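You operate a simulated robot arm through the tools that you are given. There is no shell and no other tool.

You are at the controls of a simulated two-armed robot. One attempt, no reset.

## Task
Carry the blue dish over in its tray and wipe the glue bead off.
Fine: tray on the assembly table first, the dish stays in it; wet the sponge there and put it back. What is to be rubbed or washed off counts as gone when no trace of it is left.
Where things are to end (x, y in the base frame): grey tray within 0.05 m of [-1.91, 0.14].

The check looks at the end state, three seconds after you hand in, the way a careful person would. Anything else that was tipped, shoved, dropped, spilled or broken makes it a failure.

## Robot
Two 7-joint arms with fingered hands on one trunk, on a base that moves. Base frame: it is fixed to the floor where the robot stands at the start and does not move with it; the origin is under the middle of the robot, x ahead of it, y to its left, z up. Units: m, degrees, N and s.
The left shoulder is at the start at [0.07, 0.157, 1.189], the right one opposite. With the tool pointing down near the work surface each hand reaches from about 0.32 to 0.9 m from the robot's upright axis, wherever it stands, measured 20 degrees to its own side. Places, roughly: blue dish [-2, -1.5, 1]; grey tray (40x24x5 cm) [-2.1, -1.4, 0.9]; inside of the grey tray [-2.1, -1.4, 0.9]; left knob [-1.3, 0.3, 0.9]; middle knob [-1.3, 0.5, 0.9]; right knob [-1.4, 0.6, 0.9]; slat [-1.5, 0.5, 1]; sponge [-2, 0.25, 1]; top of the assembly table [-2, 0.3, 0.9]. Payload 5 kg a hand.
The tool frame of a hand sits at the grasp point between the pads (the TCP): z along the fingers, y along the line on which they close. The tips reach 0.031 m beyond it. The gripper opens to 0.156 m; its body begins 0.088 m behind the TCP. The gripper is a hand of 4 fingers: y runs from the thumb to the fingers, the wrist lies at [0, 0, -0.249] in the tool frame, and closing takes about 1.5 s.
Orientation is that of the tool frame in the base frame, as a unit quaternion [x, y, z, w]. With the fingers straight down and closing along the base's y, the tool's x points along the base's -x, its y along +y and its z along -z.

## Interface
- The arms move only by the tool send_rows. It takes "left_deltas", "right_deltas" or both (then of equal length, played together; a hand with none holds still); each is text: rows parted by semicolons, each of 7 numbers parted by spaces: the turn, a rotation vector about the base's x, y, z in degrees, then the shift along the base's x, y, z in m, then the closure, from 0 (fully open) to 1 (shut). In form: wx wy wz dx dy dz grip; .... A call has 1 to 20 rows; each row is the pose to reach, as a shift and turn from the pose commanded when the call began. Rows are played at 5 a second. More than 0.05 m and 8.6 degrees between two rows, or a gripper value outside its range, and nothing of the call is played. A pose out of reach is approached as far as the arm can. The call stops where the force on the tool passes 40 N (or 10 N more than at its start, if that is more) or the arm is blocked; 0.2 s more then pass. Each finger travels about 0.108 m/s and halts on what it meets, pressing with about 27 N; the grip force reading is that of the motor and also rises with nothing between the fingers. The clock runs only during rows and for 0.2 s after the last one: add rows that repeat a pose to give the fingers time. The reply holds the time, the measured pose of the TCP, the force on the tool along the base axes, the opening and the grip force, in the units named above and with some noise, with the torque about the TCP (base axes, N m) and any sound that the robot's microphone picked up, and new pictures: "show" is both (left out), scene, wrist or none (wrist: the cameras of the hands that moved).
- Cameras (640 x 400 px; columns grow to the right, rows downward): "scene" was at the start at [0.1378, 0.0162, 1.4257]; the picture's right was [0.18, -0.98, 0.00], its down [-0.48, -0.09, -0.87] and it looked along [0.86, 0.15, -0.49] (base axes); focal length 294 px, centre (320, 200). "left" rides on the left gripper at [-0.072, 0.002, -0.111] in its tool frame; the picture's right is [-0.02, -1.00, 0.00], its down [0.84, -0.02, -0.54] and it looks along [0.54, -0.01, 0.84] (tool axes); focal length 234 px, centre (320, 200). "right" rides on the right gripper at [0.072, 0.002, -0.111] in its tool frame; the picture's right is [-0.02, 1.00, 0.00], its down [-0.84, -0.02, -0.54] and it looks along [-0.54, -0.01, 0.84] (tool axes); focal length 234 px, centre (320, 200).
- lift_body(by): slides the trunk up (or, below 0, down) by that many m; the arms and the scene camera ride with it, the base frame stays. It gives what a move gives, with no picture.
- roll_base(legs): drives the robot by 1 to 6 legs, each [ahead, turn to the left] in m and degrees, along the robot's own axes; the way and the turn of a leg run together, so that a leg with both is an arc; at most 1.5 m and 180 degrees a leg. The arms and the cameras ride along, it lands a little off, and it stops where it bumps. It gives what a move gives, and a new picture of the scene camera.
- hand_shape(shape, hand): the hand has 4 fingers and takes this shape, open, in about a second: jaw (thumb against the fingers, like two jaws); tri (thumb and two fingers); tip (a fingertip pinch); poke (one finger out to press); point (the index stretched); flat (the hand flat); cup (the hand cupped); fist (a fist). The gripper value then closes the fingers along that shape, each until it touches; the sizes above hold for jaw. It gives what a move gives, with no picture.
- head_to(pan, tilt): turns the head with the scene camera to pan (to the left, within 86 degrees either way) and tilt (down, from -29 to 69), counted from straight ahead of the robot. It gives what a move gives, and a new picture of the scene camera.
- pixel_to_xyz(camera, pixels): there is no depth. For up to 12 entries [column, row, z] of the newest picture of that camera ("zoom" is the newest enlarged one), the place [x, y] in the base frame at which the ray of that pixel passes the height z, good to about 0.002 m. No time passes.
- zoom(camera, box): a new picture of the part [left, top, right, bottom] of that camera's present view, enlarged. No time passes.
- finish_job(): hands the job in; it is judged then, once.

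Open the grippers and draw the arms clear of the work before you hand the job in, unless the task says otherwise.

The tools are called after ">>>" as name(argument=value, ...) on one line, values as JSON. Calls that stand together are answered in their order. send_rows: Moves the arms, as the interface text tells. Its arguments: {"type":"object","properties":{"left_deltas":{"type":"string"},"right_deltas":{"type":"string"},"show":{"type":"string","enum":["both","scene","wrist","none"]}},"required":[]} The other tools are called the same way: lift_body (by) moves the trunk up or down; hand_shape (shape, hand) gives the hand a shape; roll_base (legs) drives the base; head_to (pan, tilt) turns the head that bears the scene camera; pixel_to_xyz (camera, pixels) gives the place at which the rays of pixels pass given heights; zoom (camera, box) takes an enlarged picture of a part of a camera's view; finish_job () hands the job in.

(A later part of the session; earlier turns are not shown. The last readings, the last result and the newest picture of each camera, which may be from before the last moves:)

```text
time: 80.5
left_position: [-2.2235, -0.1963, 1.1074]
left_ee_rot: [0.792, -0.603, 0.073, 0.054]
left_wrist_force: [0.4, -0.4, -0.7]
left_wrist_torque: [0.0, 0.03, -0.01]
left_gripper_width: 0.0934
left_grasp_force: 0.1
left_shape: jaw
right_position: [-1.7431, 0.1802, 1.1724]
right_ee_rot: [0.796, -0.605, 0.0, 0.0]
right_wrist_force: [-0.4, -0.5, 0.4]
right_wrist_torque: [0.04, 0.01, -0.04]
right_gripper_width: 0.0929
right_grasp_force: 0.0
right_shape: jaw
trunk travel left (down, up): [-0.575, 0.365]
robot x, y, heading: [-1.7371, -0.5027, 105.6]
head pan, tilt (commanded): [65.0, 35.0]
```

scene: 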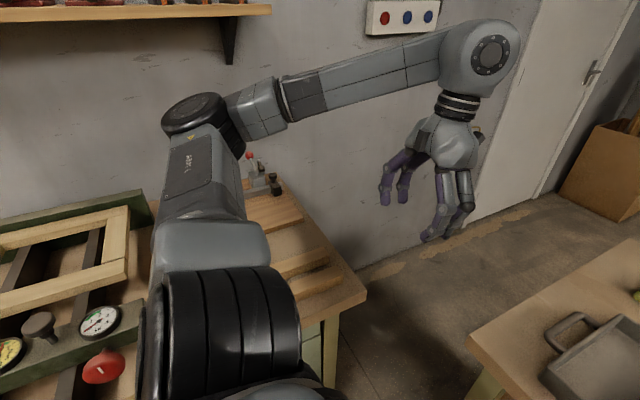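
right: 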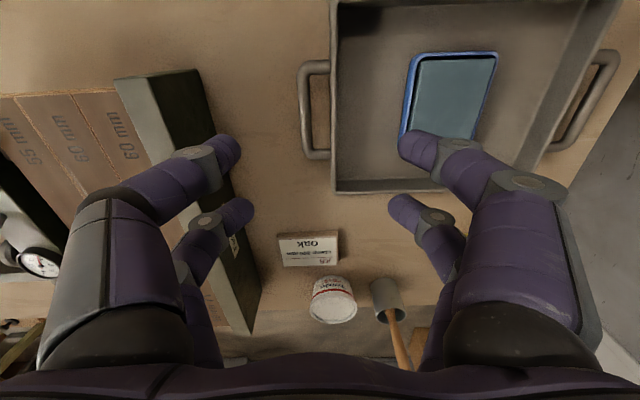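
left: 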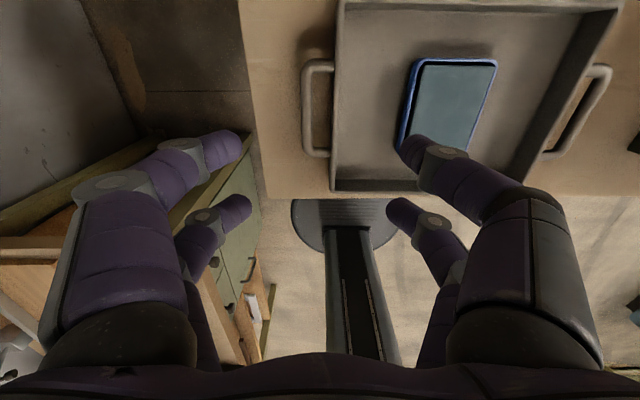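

The left arm hangs free, with its elbow well above the bench. I look ahead again and drive 0.19 m closer to the table.

>>> roll_base(legs=[[0.19, 0]])

>>> head_to(pan=-5, tilt=50)

```text
time: 82.1
left_position: [-2.279, -0.0133, 1.1081]
left_ee_rot: [0.795, -0.6, 0.074, 0.054]
left_wrist_force: [-0.1, -0.1, 0.3]
left_wrist_torque: [0.01, 0.01, -0.01]
left_gripper_width: 0.0935
left_grasp_force: 0.1
left_shape: jaw
right_position: [-1.7998, 0.3674, 1.1741]
right_ee_rot: [0.798, -0.602, -0.001, 0.001]
right_wrist_force: [0.0, -0.3, 0.4]
right_wrist_torque: [-0.01, -0.01, 0.01]
right_gripper_width: 0.0928
right_grasp_force: 0.1
right_shape: jaw
trunk travel left (down, up): [-0.575, 0.365]
robot x, y, heading: [-1.7894, -0.317, 106.1]
head pan, tilt (commanded): [65.0, 35.0]
```

scene: 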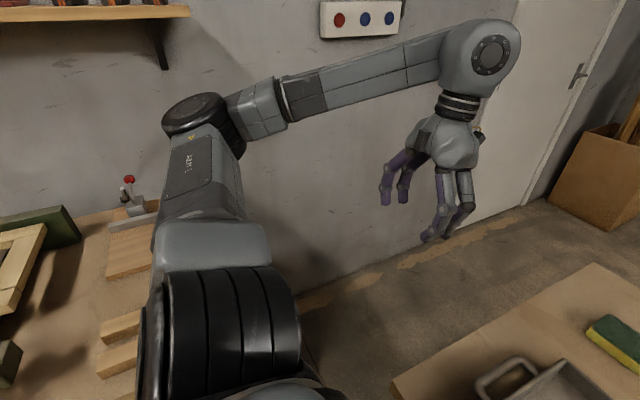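

```text
time: 83.5
left_position: [-2.2774, -0.0134, 1.1071]
left_ee_rot: [0.795, -0.599, 0.073, 0.055]
left_wrist_force: [-0.5, 0.0, 0.0]
left_wrist_torque: [-0.01, -0.01, 0.0]
left_gripper_width: 0.0933
left_grasp_force: 0.1
left_shape: jaw
right_position: [-1.8014, 0.3678, 1.1739]
right_ee_rot: [0.798, -0.602, 0.0, 0.0]
right_wrist_force: [-0.4, -0.1, -0.2]
right_wrist_torque: [0.01, -0.01, 0.03]
right_gripper_width: 0.0932
right_grasp_force: 0.1
right_shape: jaw
trunk travel left (down, up): [-0.575, 0.365]
robot x, y, heading: [-1.7844, -0.3154, 106.0]
head pan, tilt (commanded): [-5.0, 50.0]
```

scene: 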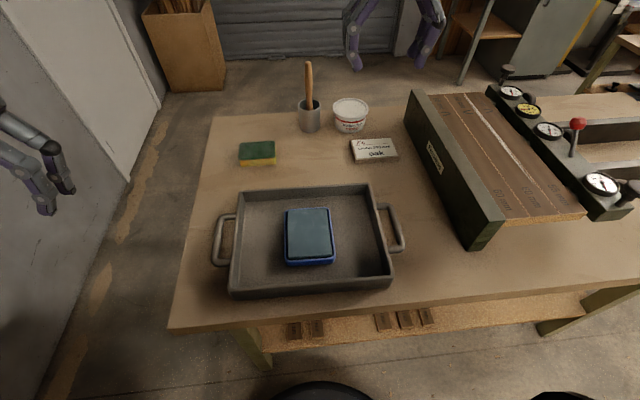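

Now everything is well in view: sponge at (257,152), dish at (309,236), bead on the slats at about (515,150). I zoom on each to measure.

>>> zoom(camera="scene", box=[225, 130, 289, 175])

>>> pixel_to_xyz(camera="zoom", pixels=[[320, 200, 0.86]])

>>> zoom(camera="scene", box=[270, 195, 350, 275])

>>> zoom(camera="scene", box=[400, 60, 640, 250])

```text
8.89 times, centred on (257, 152) of scene
```

zoom: 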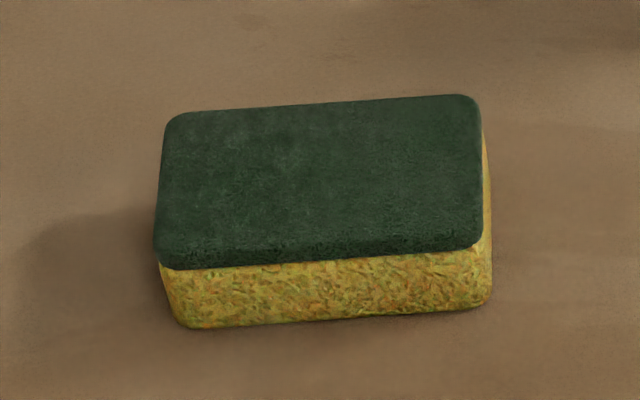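

```text
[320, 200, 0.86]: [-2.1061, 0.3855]
```

```text
5.00 times, centred on (310, 235) of scene
```

zoom: 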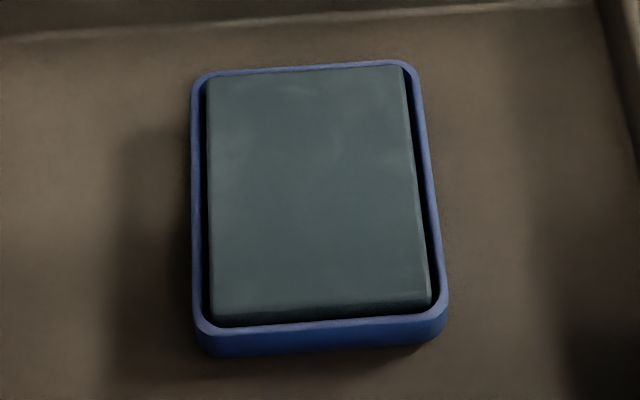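

```text
2.11 times, centred on (520, 155) of scene
```

zoom: 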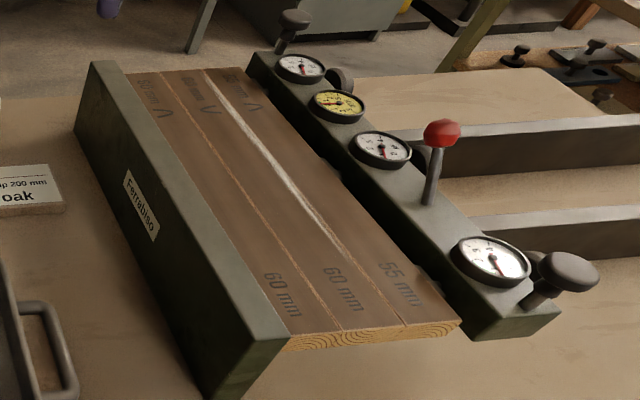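

I convert the sponge's corners from a fresh zoom, at table height for the bottom and at trial heights for the top.

>>> zoom(camera="scene", box=[225, 130, 289, 175])

>>> pixel_to_xyz(camera="zoom", pixels=[[178, 326, 0.86], [490, 304, 0.86], [158, 262, 0.88], [158, 262, 0.89], [484, 242, 0.88], [484, 242, 0.89], [157, 240, 0.9], [484, 235, 0.9], [170, 115, 0.9], [478, 97, 0.9], [320, 180, 0.9]])

```text
8.89 times, centred on (257, 152) of scene
```

zoom: 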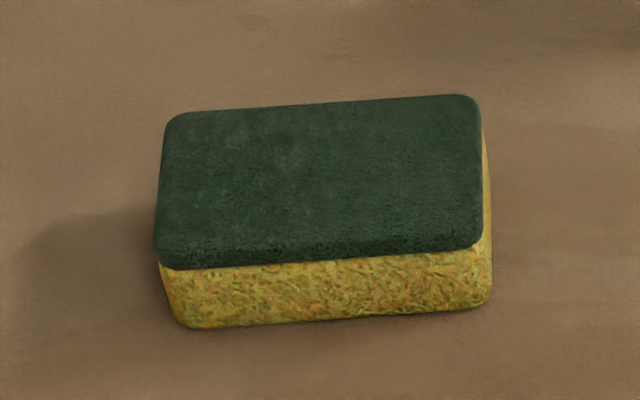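

```text
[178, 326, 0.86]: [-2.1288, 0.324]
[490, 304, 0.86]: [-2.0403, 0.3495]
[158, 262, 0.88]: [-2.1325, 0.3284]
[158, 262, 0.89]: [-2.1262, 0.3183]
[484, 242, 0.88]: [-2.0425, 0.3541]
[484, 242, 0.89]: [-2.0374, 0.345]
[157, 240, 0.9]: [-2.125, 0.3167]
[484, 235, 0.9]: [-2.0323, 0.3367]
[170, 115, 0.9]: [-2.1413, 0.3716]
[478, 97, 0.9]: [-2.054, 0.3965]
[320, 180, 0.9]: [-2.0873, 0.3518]
```

Sponge: about 9.2 x 5.8 x 3.4 cm, centre (-2.093,0.365), aligned with the table. Now I look through the right wrist camera to see what it shows of jig and bead.

>>> zoom(camera="right", box=[0, 0, 640, 400])

```text
1.00 times, centred on (320, 200) of right (not enlarged: the box is as wide or as high as the picture)
```

zoom: 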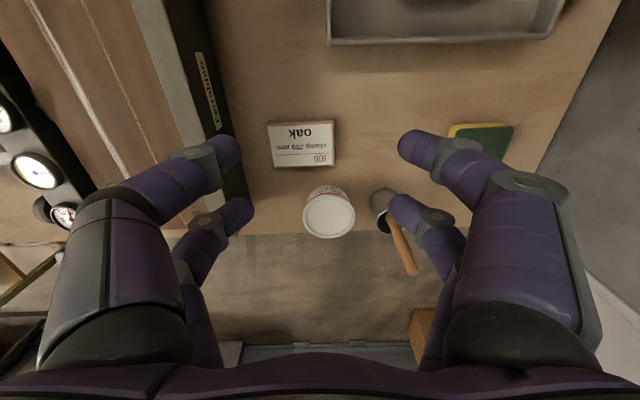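

The wrist view shows the bead on the slats at upper left, upside down. I get trial positions for the bead ends, slat corners and fence from the scene picture, at several heights.

>>> pixel_to_xyz(camera="scene", pixels=[[467, 96, 0.92], [467, 96, 0.95], [532, 184, 0.92], [532, 184, 0.95], [510, 219, 0.92], [510, 219, 0.95], [586, 211, 0.95], [483, 230, 0.92], [577, 124, 1.0], [411, 92, 0.97], [500, 92, 0.95], [468, 249, 0.86]])

>>> pixel_to_xyz(camera="right", pixels=[[44, 15, 0.92], [44, 15, 0.95], [125, 155, 0.92], [125, 155, 0.95], [170, 0, 0.97], [235, 145, 0.86]])

```text
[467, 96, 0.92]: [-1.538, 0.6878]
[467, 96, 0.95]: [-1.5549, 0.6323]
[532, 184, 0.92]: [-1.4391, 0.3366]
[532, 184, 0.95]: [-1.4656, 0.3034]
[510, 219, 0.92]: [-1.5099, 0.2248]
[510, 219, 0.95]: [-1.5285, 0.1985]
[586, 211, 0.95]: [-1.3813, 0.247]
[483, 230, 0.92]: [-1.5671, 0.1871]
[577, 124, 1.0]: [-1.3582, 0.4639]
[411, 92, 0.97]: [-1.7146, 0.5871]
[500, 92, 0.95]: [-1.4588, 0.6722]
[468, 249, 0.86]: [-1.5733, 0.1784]
```

```text
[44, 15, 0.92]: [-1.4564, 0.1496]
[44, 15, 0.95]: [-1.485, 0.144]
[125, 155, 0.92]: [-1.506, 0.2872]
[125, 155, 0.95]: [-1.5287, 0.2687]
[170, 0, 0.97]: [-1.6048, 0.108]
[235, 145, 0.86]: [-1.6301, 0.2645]
```

The wrist conversion used an older wrist picture; the newest right view is the enlarged one, so I convert with camera "zoom" instead.

>>> pixel_to_xyz(camera="zoom", pixels=[[44, 15, 0.92], [44, 15, 0.95], [44, 15, 0.98], [125, 155, 0.92], [125, 155, 0.95], [125, 155, 0.98], [170, 0, 0.97], [235, 145, 0.86], [330, 235, 0.86], [461, 128, 0.87]])

```text
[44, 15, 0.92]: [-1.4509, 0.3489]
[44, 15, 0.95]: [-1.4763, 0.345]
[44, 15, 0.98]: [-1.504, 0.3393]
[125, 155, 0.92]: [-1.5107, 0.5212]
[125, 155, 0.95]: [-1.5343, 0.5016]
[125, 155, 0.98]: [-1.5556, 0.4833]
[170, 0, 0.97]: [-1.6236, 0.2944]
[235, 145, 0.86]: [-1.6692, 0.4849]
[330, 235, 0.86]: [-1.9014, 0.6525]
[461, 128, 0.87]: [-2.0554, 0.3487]
```

To measure the bead and slat height well I move the right hand over the jig, high at z about 1.2, and look down.

>>> send_rows(right_deltas="0 0 0 0.035 -0.002 0.005 0.4;0 0 0 0.07 -0.005 0.01 0.4;0 0 0 0.105 -0.008 0.015 0.4;0 0 0 0.14 -0.012 0.02 0.4;0 0 0 0.175 -0.015 0.025 0.4;0 0 0 0.21 -0.02 0.025 0.4;0 0 0 0.245 -0.02 0.025 0.4;0 0 0 0.27 -0.02 0.025 0.4;0 0 0 0.27 -0.02 0.025 0.4")

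```text
time: 85.5
left_position: [-2.2798, -0.0135, 1.108]
left_ee_rot: [0.795, -0.6, 0.074, 0.054]
left_wrist_force: [-0.2, -0.4, -0.7]
left_wrist_torque: [0.0, 0.0, 0.04]
left_gripper_width: 0.0933
left_grasp_force: 0.0
left_shape: jaw
right_position: [-1.5323, 0.3466, 1.199]
right_ee_rot: [0.799, -0.602, 0.0, 0.001]
right_wrist_force: [-0.2, -0.1, 0.1]
right_wrist_torque: [0.0, -0.01, -0.02]
right_gripper_width: 0.0928
right_grasp_force: 0.1
right_shape: jaw
trunk travel left (down, up): [-0.575, 0.365]
robot x, y, heading: [-1.7867, -0.3146, 105.9]
head pan, tilt (commanded): [-5.0, 50.0]
```

scene: 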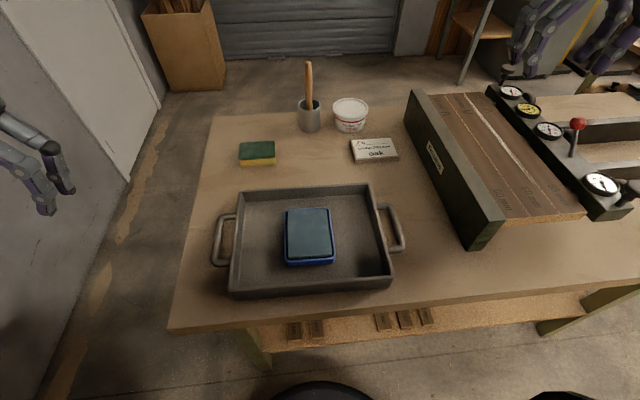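
right: 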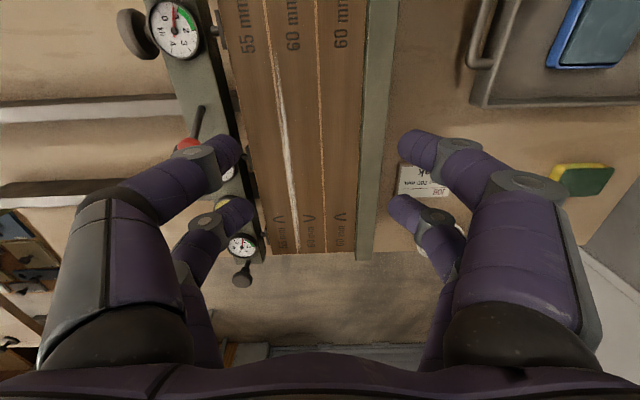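

The whole bead is visible in the right wrist view from about (268,40) to (297,215). I zoom on it and on the same area in the scene view.

>>> zoom(camera="right", box=[200, 0, 420, 260])

>>> pixel_to_xyz(camera="right", pixels=[[264, 20, 0.92], [264, 20, 0.95], [297, 215, 0.92], [297, 215, 0.95], [271, 253, 0.95], [357, 252, 0.95], [240, 50, 0.95], [366, 30, 0.95], [372, 0, 0.97], [197, 110, 1.0]])

>>> zoom(camera="scene", box=[400, 75, 600, 255])

```text
1.54 times, centred on (310, 130) of right
```

zoom: 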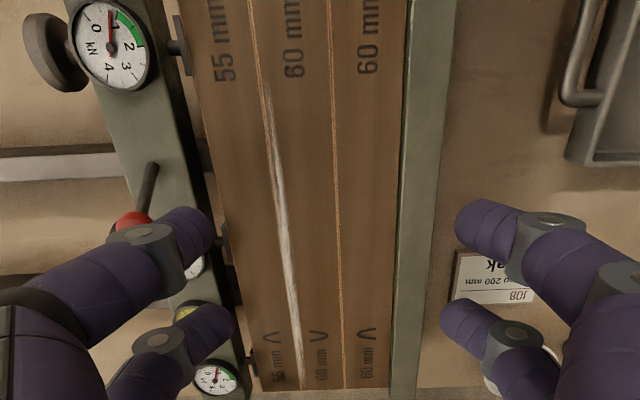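

```text
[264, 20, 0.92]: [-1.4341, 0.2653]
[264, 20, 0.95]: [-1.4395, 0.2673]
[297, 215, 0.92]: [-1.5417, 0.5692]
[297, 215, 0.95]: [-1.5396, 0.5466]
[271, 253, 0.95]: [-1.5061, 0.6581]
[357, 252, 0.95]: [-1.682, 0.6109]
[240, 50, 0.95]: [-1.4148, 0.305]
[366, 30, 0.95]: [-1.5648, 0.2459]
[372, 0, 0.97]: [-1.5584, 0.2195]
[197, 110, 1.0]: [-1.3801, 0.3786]
```

```text
2.22 times, centred on (500, 165) of scene
```

zoom: 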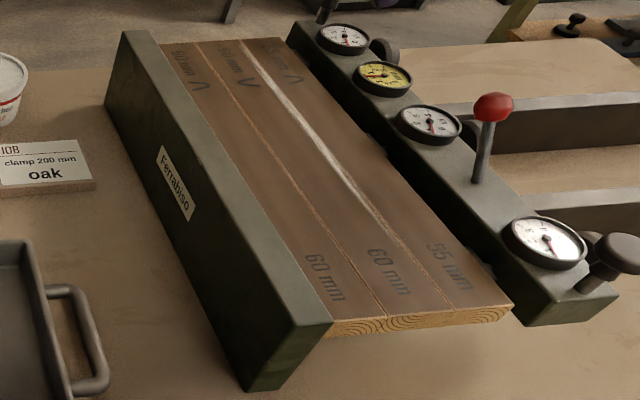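

I triangulate the slat top with the far corners of the boards, seen in both views: scene (483,92) and (428,95), wrist (271,253) and (357,252).

>>> pixel_to_xyz(camera="scene", pixels=[[483, 92, 0.92], [483, 92, 0.94], [483, 92, 0.96], [428, 95, 0.92], [428, 95, 0.94], [428, 95, 0.96], [464, 94, 0.94], [561, 214, 0.94]])

>>> pixel_to_xyz(camera="right", pixels=[[271, 253, 0.92], [271, 253, 0.94], [271, 253, 0.96], [357, 252, 0.92], [357, 252, 0.94], [357, 252, 0.96], [299, 252, 0.94], [264, 20, 0.94], [270, 60, 0.94]])

```text
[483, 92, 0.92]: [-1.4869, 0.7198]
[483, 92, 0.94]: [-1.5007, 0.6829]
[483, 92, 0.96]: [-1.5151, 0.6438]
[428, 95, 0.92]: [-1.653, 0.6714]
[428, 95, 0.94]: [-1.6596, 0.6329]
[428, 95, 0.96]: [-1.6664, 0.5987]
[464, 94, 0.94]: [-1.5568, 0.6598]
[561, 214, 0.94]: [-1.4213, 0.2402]
```

```text
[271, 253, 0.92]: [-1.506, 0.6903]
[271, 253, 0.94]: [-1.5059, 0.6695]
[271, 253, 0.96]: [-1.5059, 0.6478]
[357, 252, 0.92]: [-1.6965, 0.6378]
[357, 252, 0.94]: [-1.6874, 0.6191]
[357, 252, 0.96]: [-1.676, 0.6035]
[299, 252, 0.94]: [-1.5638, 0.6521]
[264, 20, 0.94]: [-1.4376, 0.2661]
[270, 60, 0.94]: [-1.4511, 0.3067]
```

The slat top is at z about 0.95, the joint runs from (-1.43,0.23) to (-1.56,0.64), and the bead covers roughly y 0.30 to 0.63 of it. Next I turn the right hand 90 degrees clockwise so that it closes along the table's depth, fit for the sponge's short side.

>>> send_rows(right_deltas="0 0 -8.2 -0.01 0 0.01 0.4;0 0 -16.4 -0.02 0 0.02 0.4;0 0 -24.6 -0.03 0 0.02 0.4;0 0 -32.8 -0.04 0 0.02 0.4;0 0 -41 -0.05 0 0.02 0.4;0 0 -49.2 -0.06 0 0.02 0.4;0 0 -57.4 -0.07 0 0.02 0.4;0 0 -65.6 -0.08 0 0.02 0.4;0 0 -73.8 -0.09 0 0.02 0.4;0 0 -82 -0.10 0 0.02 0.4;0 0 -90 -0.11 0 0.02 0.4;0 0 -90 -0.11 0 0.02 0.4")

```text
time: 88.1
left_position: [-2.281, -0.014, 1.1078]
left_ee_rot: [0.795, -0.599, 0.073, 0.053]
left_wrist_force: [0.0, 0.0, 0.1]
left_wrist_torque: [-0.01, -0.05, 0.02]
left_gripper_width: 0.0935
left_grasp_force: 0.1
left_shape: jaw
right_position: [-1.5617, 0.3717, 1.2179]
right_ee_rot: [-0.161, 0.987, -0.001, -0.014]
right_wrist_force: [-0.6, 0.7, -0.2]
right_wrist_torque: [0.02, -0.01, -0.01]
right_gripper_width: 0.0929
right_grasp_force: 0.0
right_shape: jaw
right hand out of reach, approached as far as the arm can: row 10, 11, 12
trunk travel left (down, up): [-0.575, 0.365]
robot x, y, heading: [-1.7851, -0.3137, 106.2]
head pan, tilt (commanded): [-5.0, 50.0]
```

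scene: 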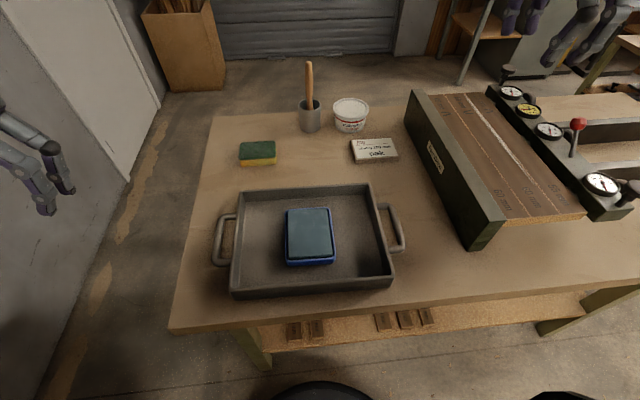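
right: 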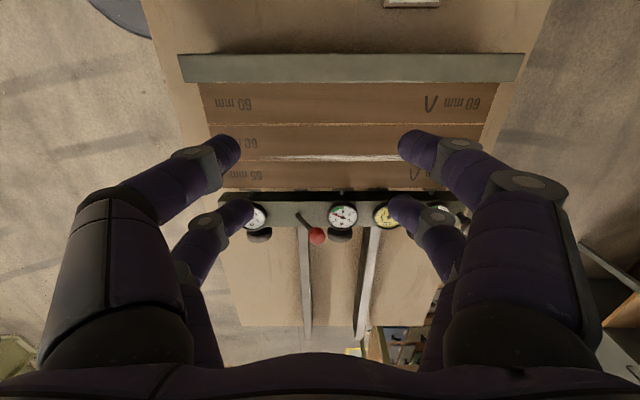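

With this turn the arm runs to its limit (hand short by 8 cm), so I turn back and will try the opposite turn over the middle of the table.

>>> send_rows(right_deltas="0 0 8.2 -0.015 -0.01 -0.005 0.4;0 0 16.4 -0.03 -0.02 -0.01 0.4;0 0 24.6 -0.045 -0.03 -0.02 0.4;0 0 32.8 -0.06 -0.04 -0.03 0.4;0 0 41 -0.075 -0.05 -0.035 0.4;0 0 49.2 -0.09 -0.06 -0.04 0.4;0 0 57.4 -0.105 -0.07 -0.045 0.4;0 0 65.6 -0.12 -0.08 -0.05 0.4;0 0 73.8 -0.135 -0.09 -0.06 0.4;0 0 82 -0.15 -0.095 -0.065 0.4;0 0 90 -0.158 -0.097 -0.069 0.4;0 0 90 -0.158 -0.097 -0.069 0.4", show="scene")

>>> send_rows(right_deltas="0 0 8.2 0 0 0 0.4;0 0 16.4 0 0 0 0.4;0 0 24.6 0 0 0 0.4;0 0 32.8 0 0 0 0.4;0 0 41 0 0 0 0.4;0 0 49.2 0 0 0 0.4;0 0 57.4 0 0 0 0.4;0 0 65.6 0 0 0 0.4;0 0 73.8 0 0 0 0.4;0 0 82 0 0 0 0.4;0 0 90 0 0 0 0.4;0 0 90 0 0 0 0.4")

```text
time: 90.7
left_position: [-2.2793, -0.0135, 1.1088]
left_ee_rot: [0.795, -0.6, 0.074, 0.055]
left_wrist_force: [-0.4, 0.4, 0.5]
left_wrist_torque: [-0.04, -0.01, -0.02]
left_gripper_width: 0.0934
left_grasp_force: 0.1
left_shape: jaw
right_position: [-1.718, 0.2737, 1.1473]
right_ee_rot: [0.812, -0.584, 0.01, 0.01]
right_wrist_force: [-0.3, -0.2, -0.7]
right_wrist_torque: [0.0, -0.02, 0.01]
right_gripper_width: 0.0931
right_grasp_force: 0.1
right_shape: jaw
trunk travel left (down, up): [-0.575, 0.365]
robot x, y, heading: [-1.7822, -0.3119, 106.0]
head pan, tilt (commanded): [-5.0, 50.0]
```

scene: 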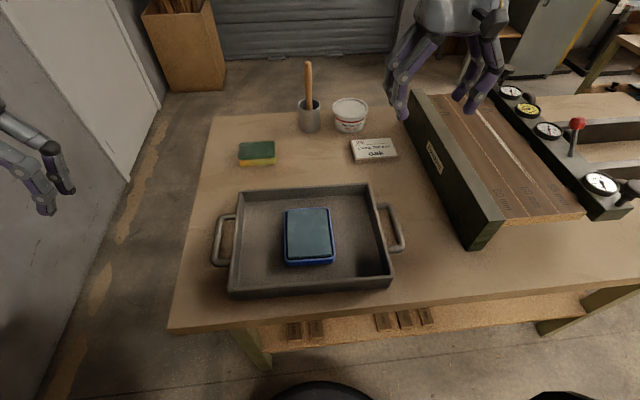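

```text
time: 93.3
left_position: [-2.2797, -0.0136, 1.1087]
left_ee_rot: [0.795, -0.6, 0.074, 0.055]
left_wrist_force: [-0.4, -0.1, 0.9]
left_wrist_torque: [0.0, 0.01, 0.01]
left_gripper_width: 0.0931
left_grasp_force: 0.1
left_shape: jaw
right_position: [-1.7189, 0.2743, 1.1485]
right_ee_rot: [0.987, 0.162, 0.013, -0.001]
right_wrist_force: [0.3, -1.1, 0.2]
right_wrist_torque: [0.01, -0.01, 0.02]
right_gripper_width: 0.0933
right_grasp_force: 0.1
right_shape: jaw
trunk travel left (down, up): [-0.575, 0.365]
robot x, y, heading: [-1.7862, -0.3144, 105.9]
head pan, tilt (commanded): [-5.0, 50.0]
```

scene: 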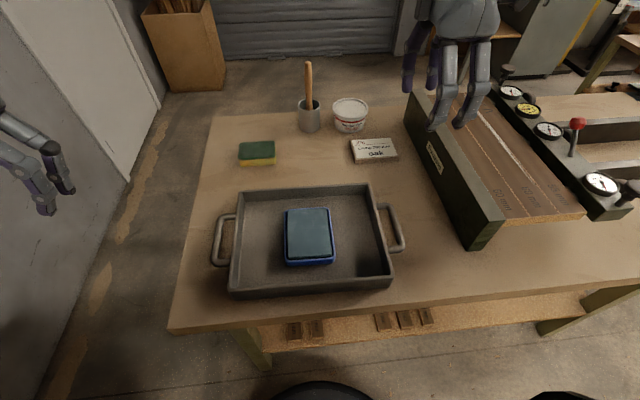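
right: 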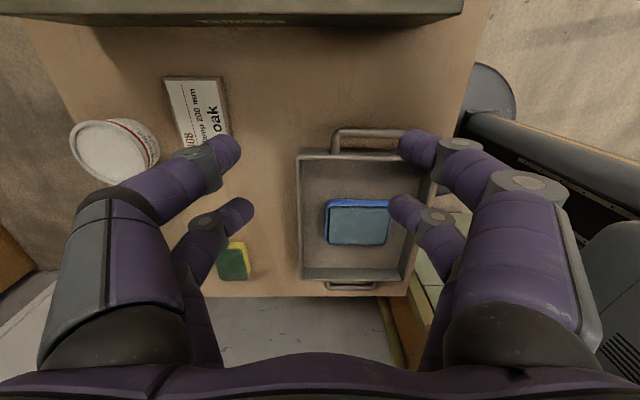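

The opposite turn works without reaching a limit: the hand now closes along the table's depth with the camera on its right side. I move it above the sponge at (-2.093,0.365), trimming the yaw by -2.5 degrees.

>>> send_rows(right_deltas="0 0 -0.3 -0.037 0.009 0 0.4;0 0 -0.6 -0.075 0.018 0 0.4;0 0 -0.9 -0.112 0.027 0 0.4;0 0 -1.2 -0.15 0.036 0 0.4;0 0 -1.5 -0.187 0.045 0 0.4;0 0 -1.8 -0.224 0.055 0 0.4;0 0 -2.1 -0.262 0.064 0 0.4;0 0 -2.4 -0.299 0.073 0 0.4;0 0 -2.5 -0.337 0.082 0 0.4;0 0 -2.5 -0.374 0.091 0 0.4;0 0 -2.5 -0.374 0.091 0 0.4")

```text
time: 95.7
left_position: [-2.2782, -0.0138, 1.1083]
left_ee_rot: [0.795, -0.6, 0.074, 0.055]
left_wrist_force: [0.1, 0.5, 0.3]
left_wrist_torque: [-0.02, -0.04, -0.01]
left_gripper_width: 0.0931
left_grasp_force: 0.1
left_shape: jaw
right_position: [-1.8698, 0.3062, 1.1494]
right_ee_rot: [0.989, 0.15, 0.015, 0.0]
right_wrist_force: [0.8, -0.6, 1.0]
right_wrist_torque: [-0.01, 0.0, 0.01]
right_gripper_width: 0.0932
right_grasp_force: 0.0
right_shape: jaw
right hand out of reach, approached as far as the arm can: row 5, 6, 7, 8, 9, 10, 11
trunk travel left (down, up): [-0.575, 0.365]
robot x, y, heading: [-1.7857, -0.3124, 106.1]
head pan, tilt (commanded): [-5.0, 50.0]
```

scene: 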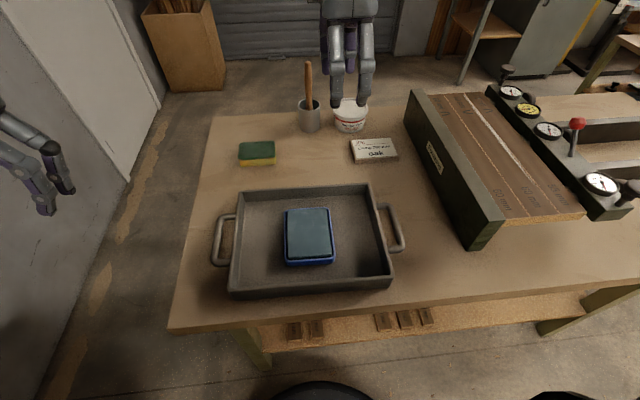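
right: 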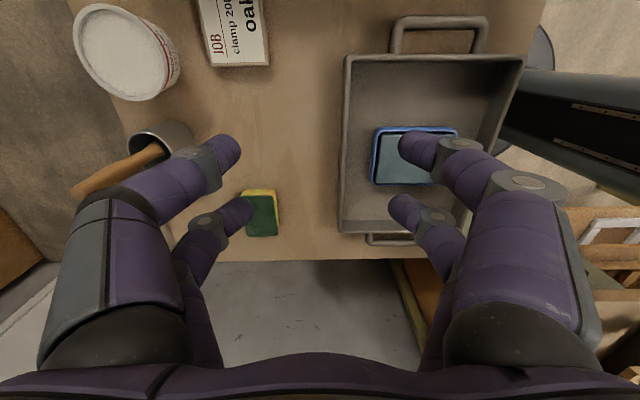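

With that yaw the arm stops at (-1.87,0.31), still right of the sponge. Turning the base about 30 degrees left brings the sponge to the arm's comfortable right side and relaxes the wrist; all swept objects are lower than the hand (z 1.15).

>>> roll_base(legs=[[0, 30]])

>>> head_to(pan=-30, tilt=50)

```text
time: 97.6
left_position: [-2.3626, -0.2974, 1.1078]
left_ee_rot: [0.922, -0.376, 0.085, 0.034]
left_wrist_force: [0.0, 0.8, 0.0]
left_wrist_torque: [0.02, -0.03, -0.03]
left_gripper_width: 0.0933
left_grasp_force: 0.0
left_shape: jaw
right_position: [-2.1681, 0.1826, 1.1488]
right_ee_rot: [0.916, 0.4, 0.014, -0.004]
right_wrist_force: [-0.1, -0.4, -0.1]
right_wrist_torque: [0.0, 0.0, 0.01]
right_gripper_width: 0.0932
right_grasp_force: 0.2
right_shape: jaw
trunk travel left (down, up): [-0.575, 0.365]
robot x, y, heading: [-1.7862, -0.3113, 135.6]
head pan, tilt (commanded): [-5.0, 50.0]
```

scene: 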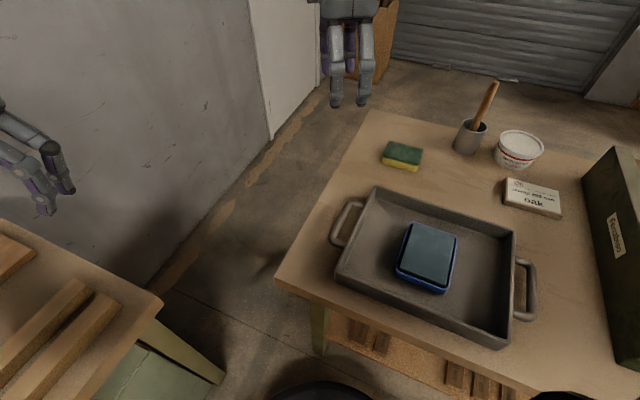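

```text
time: 98.5
left_position: [-2.3626, -0.2983, 1.1088]
left_ee_rot: [0.922, -0.376, 0.086, 0.033]
left_wrist_force: [0.0, 1.1, 0.1]
left_wrist_torque: [-0.02, 0.01, 0.01]
left_gripper_width: 0.0934
left_grasp_force: 0.1
left_shape: jaw
right_position: [-2.1678, 0.1838, 1.1498]
right_ee_rot: [0.917, 0.4, 0.014, -0.003]
right_wrist_force: [-0.4, 0.3, -0.5]
right_wrist_torque: [-0.02, 0.0, 0.01]
right_gripper_width: 0.0932
right_grasp_force: 0.2
right_shape: jaw
trunk travel left (down, up): [-0.575, 0.365]
robot x, y, heading: [-1.7841, -0.3157, 135.5]
head pan, tilt (commanded): [-30.0, 50.0]
```

scene: 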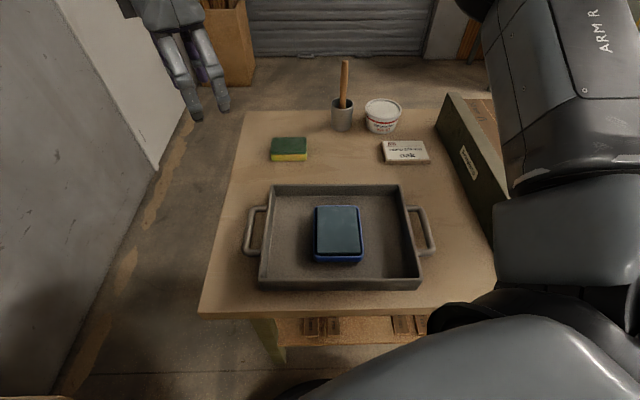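

The sponge is now on the arm's right side. I turn the hand -31 degrees to match the sponge and move above it at z about 1.06.

>>> send_rows(right_deltas="0 0 -6.2 0.015 0.036 0 0.4;0 0 -12.4 0.03 0.072 0 0.4;0 0 -18.6 0.045 0.109 0 0.4;0 0 -24.8 0.06 0.145 0 0.4;0 0 -31 0.075 0.181 0 0.4;0 0 -31 0.075 0.181 -0.04 0.4;0 0 -31 0.075 0.181 -0.08 0.4;0 0 -31 0.075 0.181 -0.08 0.4")

```text
time: 100.3
left_position: [-2.3638, -0.2977, 1.1088]
left_ee_rot: [0.923, -0.375, 0.084, 0.032]
left_wrist_force: [-0.8, -0.4, -1.1]
left_wrist_torque: [0.01, -0.04, 0.0]
left_gripper_width: 0.0932
left_grasp_force: 0.0
left_shape: jaw
right_position: [-2.0894, 0.3605, 1.0703]
right_ee_rot: [0.99, 0.14, 0.014, 0.001]
right_wrist_force: [0.8, 1.2, -0.4]
right_wrist_torque: [0.01, -0.02, 0.01]
right_gripper_width: 0.0933
right_grasp_force: 0.1
right_shape: jaw
trunk travel left (down, up): [-0.575, 0.365]
robot x, y, heading: [-1.782, -0.3176, 135.7]
head pan, tilt (commanded): [-30.0, 50.0]
```

scene: 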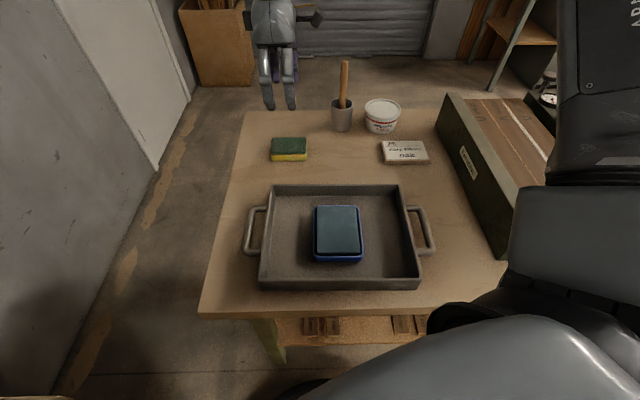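
right: 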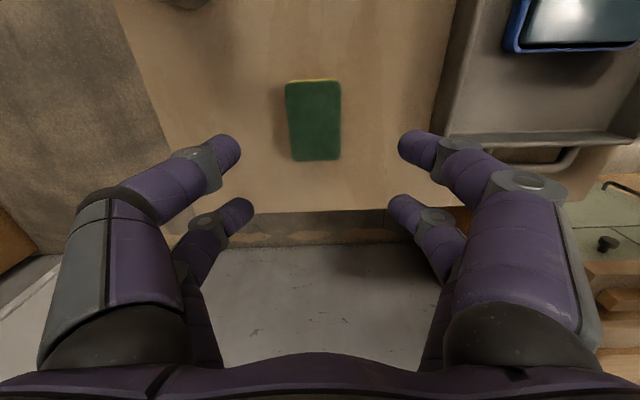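

The sponge lies below the hand, centred near (314,121) in the wrist view. I convert its top corners to check the offset before going down.

>>> pixel_to_xyz(camera="right", pixels=[[287, 84, 0.893], [339, 82, 0.893], [292, 160, 0.893], [341, 159, 0.893], [314, 121, 0.893], [287, 79, 0.87], [338, 78, 0.87]])

>>> zoom(camera="right", box=[240, 50, 400, 180])

```text
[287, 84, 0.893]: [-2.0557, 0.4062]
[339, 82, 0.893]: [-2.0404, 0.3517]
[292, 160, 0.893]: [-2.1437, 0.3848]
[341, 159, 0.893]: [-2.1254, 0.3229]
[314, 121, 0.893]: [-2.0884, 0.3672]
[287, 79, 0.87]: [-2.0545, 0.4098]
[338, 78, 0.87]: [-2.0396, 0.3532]
```

```text
3.08 times, centred on (320, 115) of right
```

zoom: 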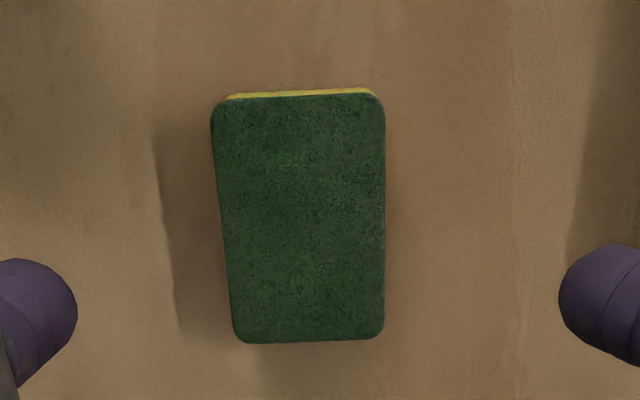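

Wrist view gives the sponge centre at (-2.091,0.366), matching the scene. I correct 6 mm and the small tilt, and descend to z about 0.903 so the tips stay 1.2 cm above the table.

>>> send_rows(right_deltas="0 1.6 0 -0.002 0.006 -0.02 0.4;0 1.6 0 -0.002 0.006 -0.06 0.4;0 1.6 0 -0.002 0.006 -0.1 0.4;0 1.6 0 -0.002 0.006 -0.13 0.4;0 1.6 0 -0.002 0.006 -0.15 0.4;0 1.6 0 -0.002 0.006 -0.167 0.4;0 1.6 0 -0.002 0.006 -0.167 0.4")

```text
time: 101.9
left_position: [-2.362, -0.2979, 1.1086]
left_ee_rot: [0.923, -0.375, 0.085, 0.032]
left_wrist_force: [0.1, -0.6, 0.2]
left_wrist_torque: [0.04, -0.03, 0.02]
left_gripper_width: 0.0934
left_grasp_force: 0.1
left_shape: jaw
right_position: [-2.098, 0.3673, 0.8992]
right_ee_rot: [0.99, 0.14, 0.0, -0.002]
right_wrist_force: [0.6, -0.2, -0.2]
right_wrist_torque: [0.01, 0.05, 0.06]
right_gripper_width: 0.0931
right_grasp_force: 0.1
right_shape: jaw
trunk travel left (down, up): [-0.575, 0.365]
robot x, y, heading: [-1.7855, -0.3161, 135.6]
head pan, tilt (commanded): [-30.0, 50.0]
```

scene: 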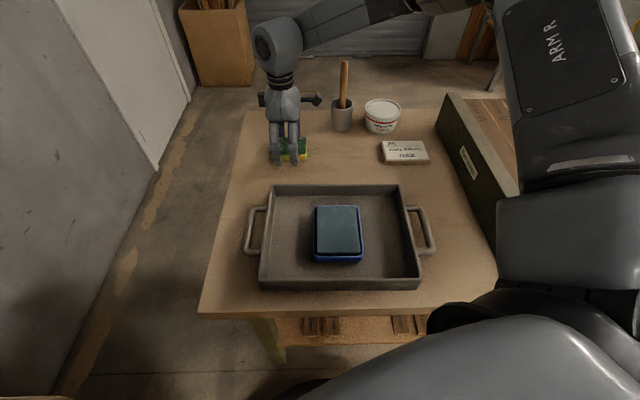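
right: 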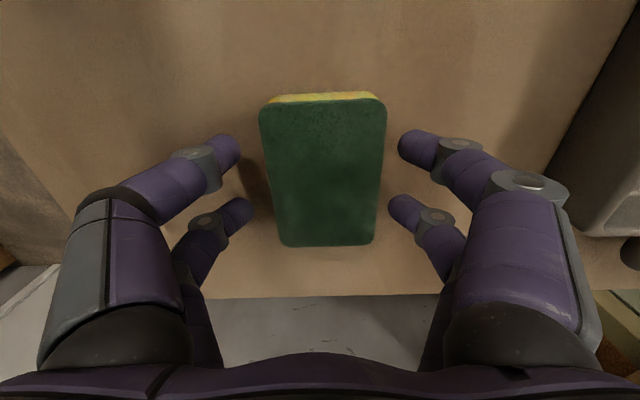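

The sponge sits between the fingers (columns 265-385), about 6 mm toward the hand's +x. I shift 6 mm and close.

>>> send_rows(right_deltas="0 0 0 0.003 0.0005 0.002 0.4;0 0 0 0.006 0.001 0.003 0.4;0 0 0 0.006 0.001 0.003 0.5;0 0 0 0.006 0.001 0.003 0.6;0 0 0 0.006 0.001 0.003 0.7;0 0 0 0.006 0.001 0.003 0.8;0 0 0 0.006 0.001 0.003 0.9;0 0 0 0.006 0.001 0.003 1;0 0 0 0.006 0.001 0.003 1;0 0 0 0.006 0.001 0.003 1")

```text
time: 104.1
left_position: [-2.3637, -0.2976, 1.1096]
left_ee_rot: [0.922, -0.375, 0.086, 0.033]
left_wrist_force: [0.0, -0.2, 0.6]
left_wrist_torque: [0.0, 0.01, 0.01]
left_gripper_width: 0.0934
left_grasp_force: 0.2
left_shape: jaw
right_position: [-2.09, 0.3708, 0.9045]
right_ee_rot: [0.99, 0.14, 0.0, -0.002]
right_wrist_force: [-0.4, 0.3, -0.5]
right_wrist_torque: [0.01, -0.04, -0.02]
right_gripper_width: 0.0579
right_grasp_force: 27.0
right_shape: jaw
trunk travel left (down, up): [-0.575, 0.365]
robot x, y, heading: [-1.7858, -0.3138, 135.6]
head pan, tilt (commanded): [-30.0, 50.0]
```

scene: 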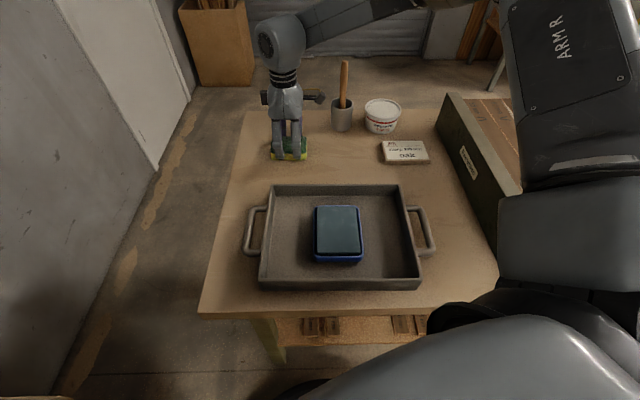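
right: 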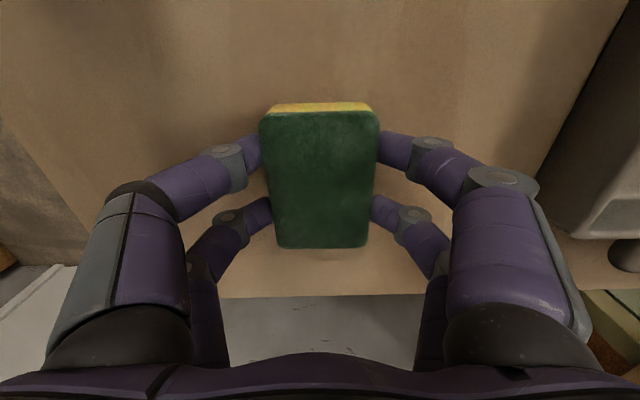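

Grip holds at 0.058 m and 27 N; TCP is at (-2.090,0.371,0.9045) with the sponge on the table. I lift it 12 cm and check that it comes along.

>>> send_rows(right_deltas="0 0 0 0 0 0.01 1;0 0 0 0 0 0.03 1;0 0 0 0 0 0.06 1;0 0 0 0 0 0.09 1;0 0 0 0 0 0.12 1;0 0 0 0 0 0.12 1")

```text
time: 105.5
left_position: [-2.3642, -0.2981, 1.1086]
left_ee_rot: [0.922, -0.375, 0.085, 0.033]
left_wrist_force: [0.5, 0.9, -0.1]
left_wrist_torque: [0.0, 0.0, 0.01]
left_gripper_width: 0.0932
left_grasp_force: 0.2
left_shape: jaw
right_position: [-2.0893, 0.3709, 1.0224]
right_ee_rot: [0.99, 0.14, 0.0, -0.001]
right_wrist_force: [0.5, 0.9, -0.7]
right_wrist_torque: [0.02, 0.0, 0.03]
right_gripper_width: 0.0578
right_grasp_force: 27.3
right_shape: jaw
trunk travel left (down, up): [-0.575, 0.365]
robot x, y, heading: [-1.788, -0.3144, 135.8]
head pan, tilt (commanded): [-30.0, 50.0]
```

scene: 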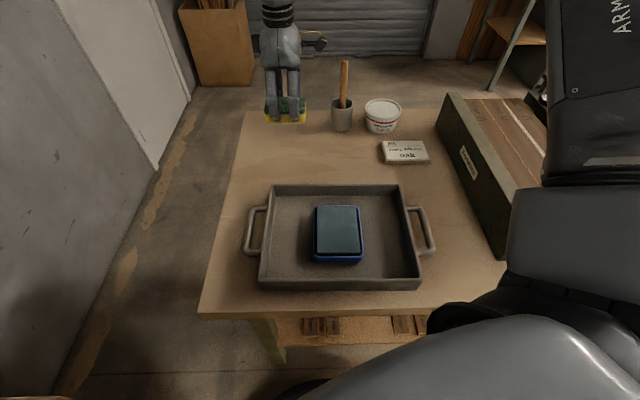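
right: 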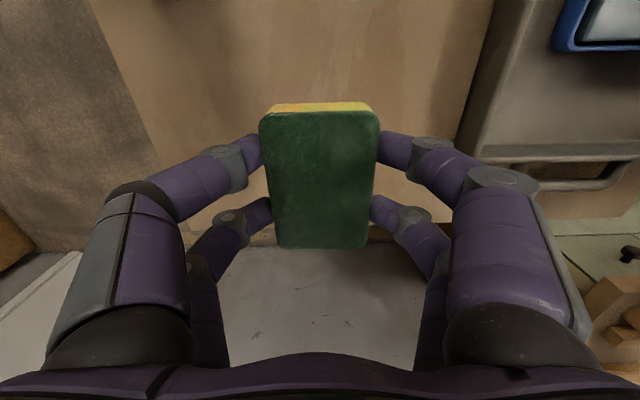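

The sponge is held securely. I measure the dish and its content from the scene view before pressing the sponge on it.

>>> zoom(camera="scene", box=[298, 195, 378, 275])

>>> pixel_to_xyz(camera="zoom", pixels=[[320, 200, 0.89]])

```text
5.00 times, centred on (338, 235) of scene
```

zoom: 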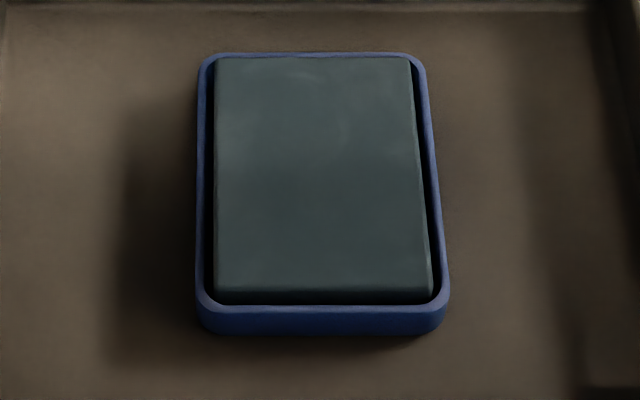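

```text
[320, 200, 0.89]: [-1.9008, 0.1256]
```

>>> pixel_to_xyz(camera="zoom", pixels=[[214, 57, 0.9], [409, 57, 0.9], [428, 290, 0.9], [217, 290, 0.9], [200, 318, 0.885], [447, 316, 0.885], [200, 57, 0.885], [425, 57, 0.885], [205, 332, 0.868], [440, 332, 0.868]])

```text
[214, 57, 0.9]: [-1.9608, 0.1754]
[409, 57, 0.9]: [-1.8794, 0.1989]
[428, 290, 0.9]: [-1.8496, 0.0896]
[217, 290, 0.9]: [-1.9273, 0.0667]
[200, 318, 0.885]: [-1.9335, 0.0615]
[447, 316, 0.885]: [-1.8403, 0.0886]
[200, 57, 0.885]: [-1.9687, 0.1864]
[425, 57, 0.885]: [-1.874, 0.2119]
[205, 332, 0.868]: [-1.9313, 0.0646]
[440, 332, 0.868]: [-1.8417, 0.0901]
```

The dish's pad spans about 8 x 11 cm centred at (-1.904,0.133), its top slightly above the blue rim. I carry the sponge over it at the present height.

>>> send_rows(right_deltas="0 0 0 0.023 -0.03 0.005 1;0 0 0 0.046 -0.06 0.01 1;0 0 0 0.069 -0.089 0.01 1;0 0 0 0.0925 -0.119 0.01 1;0 0 0 0.1156 -0.149 0.01 1;0 0 0 0.139 -0.1785 0.01 1;0 0 0 0.162 -0.208 0.01 1;0 0 0 0.185 -0.236 0.01 1;0 0 0 0.185 -0.236 0.01 1")

```text
time: 107.5
left_position: [-2.3655, -0.2982, 1.1072]
left_ee_rot: [0.923, -0.375, 0.085, 0.032]
left_wrist_force: [-1.0, -0.5, -0.1]
left_wrist_torque: [-0.03, -0.02, 0.01]
left_gripper_width: 0.0933
left_grasp_force: 0.1
left_shape: jaw
right_position: [-1.9055, 0.1316, 1.0321]
right_ee_rot: [0.99, 0.14, 0.001, -0.002]
right_wrist_force: [-0.1, -0.2, 0.0]
right_wrist_torque: [-0.03, -0.01, -0.02]
right_gripper_width: 0.0577
right_grasp_force: 26.4
right_shape: jaw
trunk travel left (down, up): [-0.575, 0.365]
robot x, y, heading: [-1.7857, -0.3134, 135.7]
head pan, tilt (commanded): [-30.0, 50.0]
```

scene: 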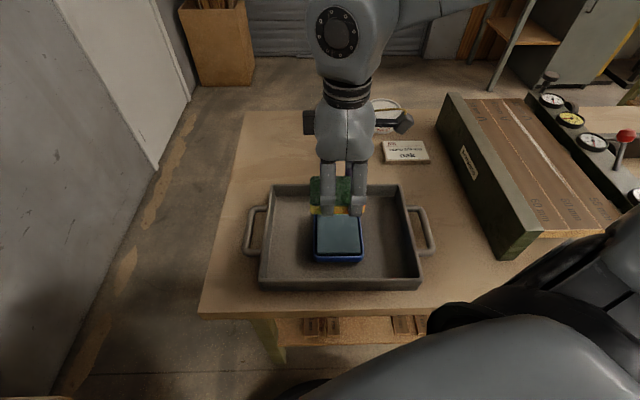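
right: 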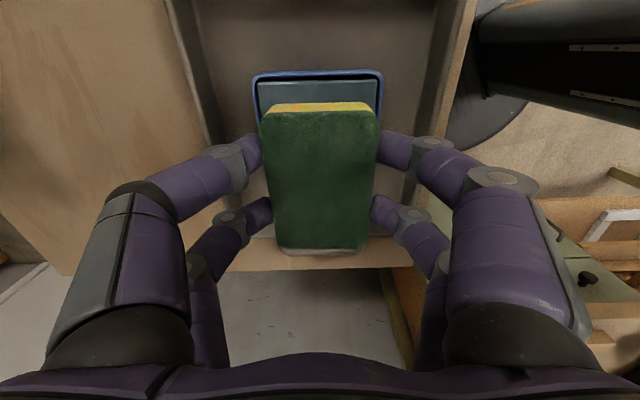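

The sponge is right over the dish. I lower 7.5 cm and then feel for contact in small steps.

>>> send_rows(right_deltas="0 0 0 0 0 -0.02 1;0 0 0 0 0 -0.045 1;0 0 0 0 0 -0.065 1;0 0 0 0 0 -0.075 1;0 0 0 0 0 -0.079 1;0 0 0 0 0 -0.082 1;0 0 0 0 0 -0.085 1;0 0 0 0 0 -0.085 1")

```text
time: 109.3
left_position: [-2.3622, -0.2983, 1.1093]
left_ee_rot: [0.922, -0.375, 0.086, 0.032]
left_wrist_force: [-0.3, -0.1, -0.5]
left_wrist_torque: [0.01, 0.05, 0.0]
left_gripper_width: 0.0932
left_grasp_force: 0.2
left_shape: jaw
right_position: [-1.904, 0.1334, 0.9494]
right_ee_rot: [0.99, 0.14, 0.0, -0.001]
right_wrist_force: [-0.4, 0.1, 0.3]
right_wrist_torque: [-0.03, 0.01, -0.01]
right_gripper_width: 0.0576
right_grasp_force: 26.7
right_shape: jaw
trunk travel left (down, up): [-0.575, 0.365]
robot x, y, heading: [-1.7828, -0.3134, 135.9]
head pan, tilt (commanded): [-30.0, 50.0]
```

scene: 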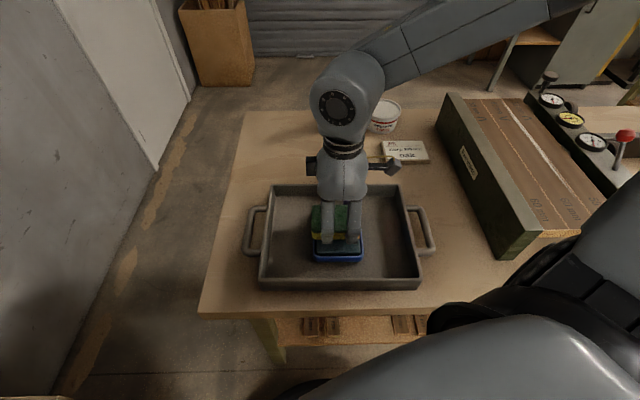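
right: 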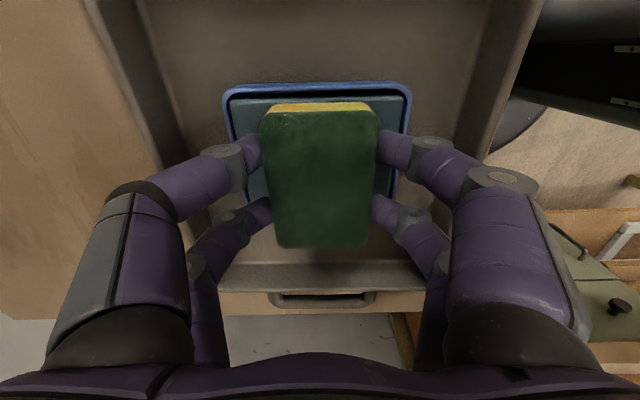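

No contact yet at 0.949 (sponge bottom about 0.905). I shift 4 mm to centre on the dish and lower another 1 cm in 2 mm steps.

>>> send_rows(right_deltas="0 0 0 0.004 0.001 -0.002 1;0 0 0 0.004 0.001 -0.004 1;0 0 0 0.004 0.001 -0.006 1;0 0 0 0.004 0.001 -0.008 1;0 0 0 0.004 0.001 -0.01 1;0 0 0 0.004 0.001 -0.01 1", show="wrist")

```text
time: 110.7
left_position: [-2.3625, -0.2995, 1.1102]
left_ee_rot: [0.922, -0.375, 0.085, 0.032]
left_wrist_force: [0.8, 0.0, 0.2]
left_wrist_torque: [0.01, -0.02, -0.04]
left_gripper_width: 0.0934
left_grasp_force: 0.0
left_shape: jaw
right_position: [-1.8995, 0.1353, 0.9397]
right_ee_rot: [0.99, 0.14, -0.001, -0.003]
right_wrist_force: [1.6, 0.3, 13.6]
right_wrist_torque: [0.02, -0.11, 0.0]
right_gripper_width: 0.0579
right_grasp_force: 26.9
right_shape: jaw
trunk travel left (down, up): [-0.575, 0.365]
robot x, y, heading: [-1.7845, -0.3136, 135.6]
head pan, tilt (commanded): [-30.0, 50.0]
```

right: 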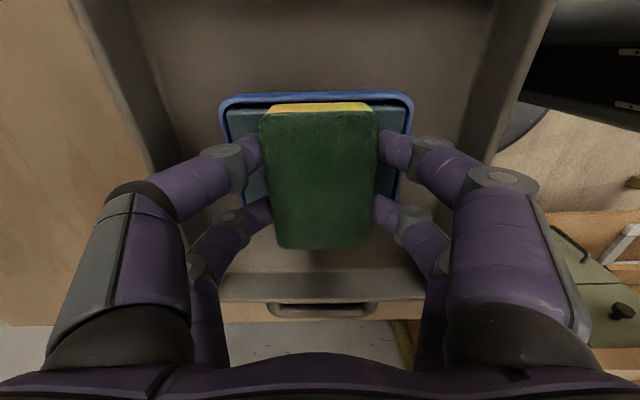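

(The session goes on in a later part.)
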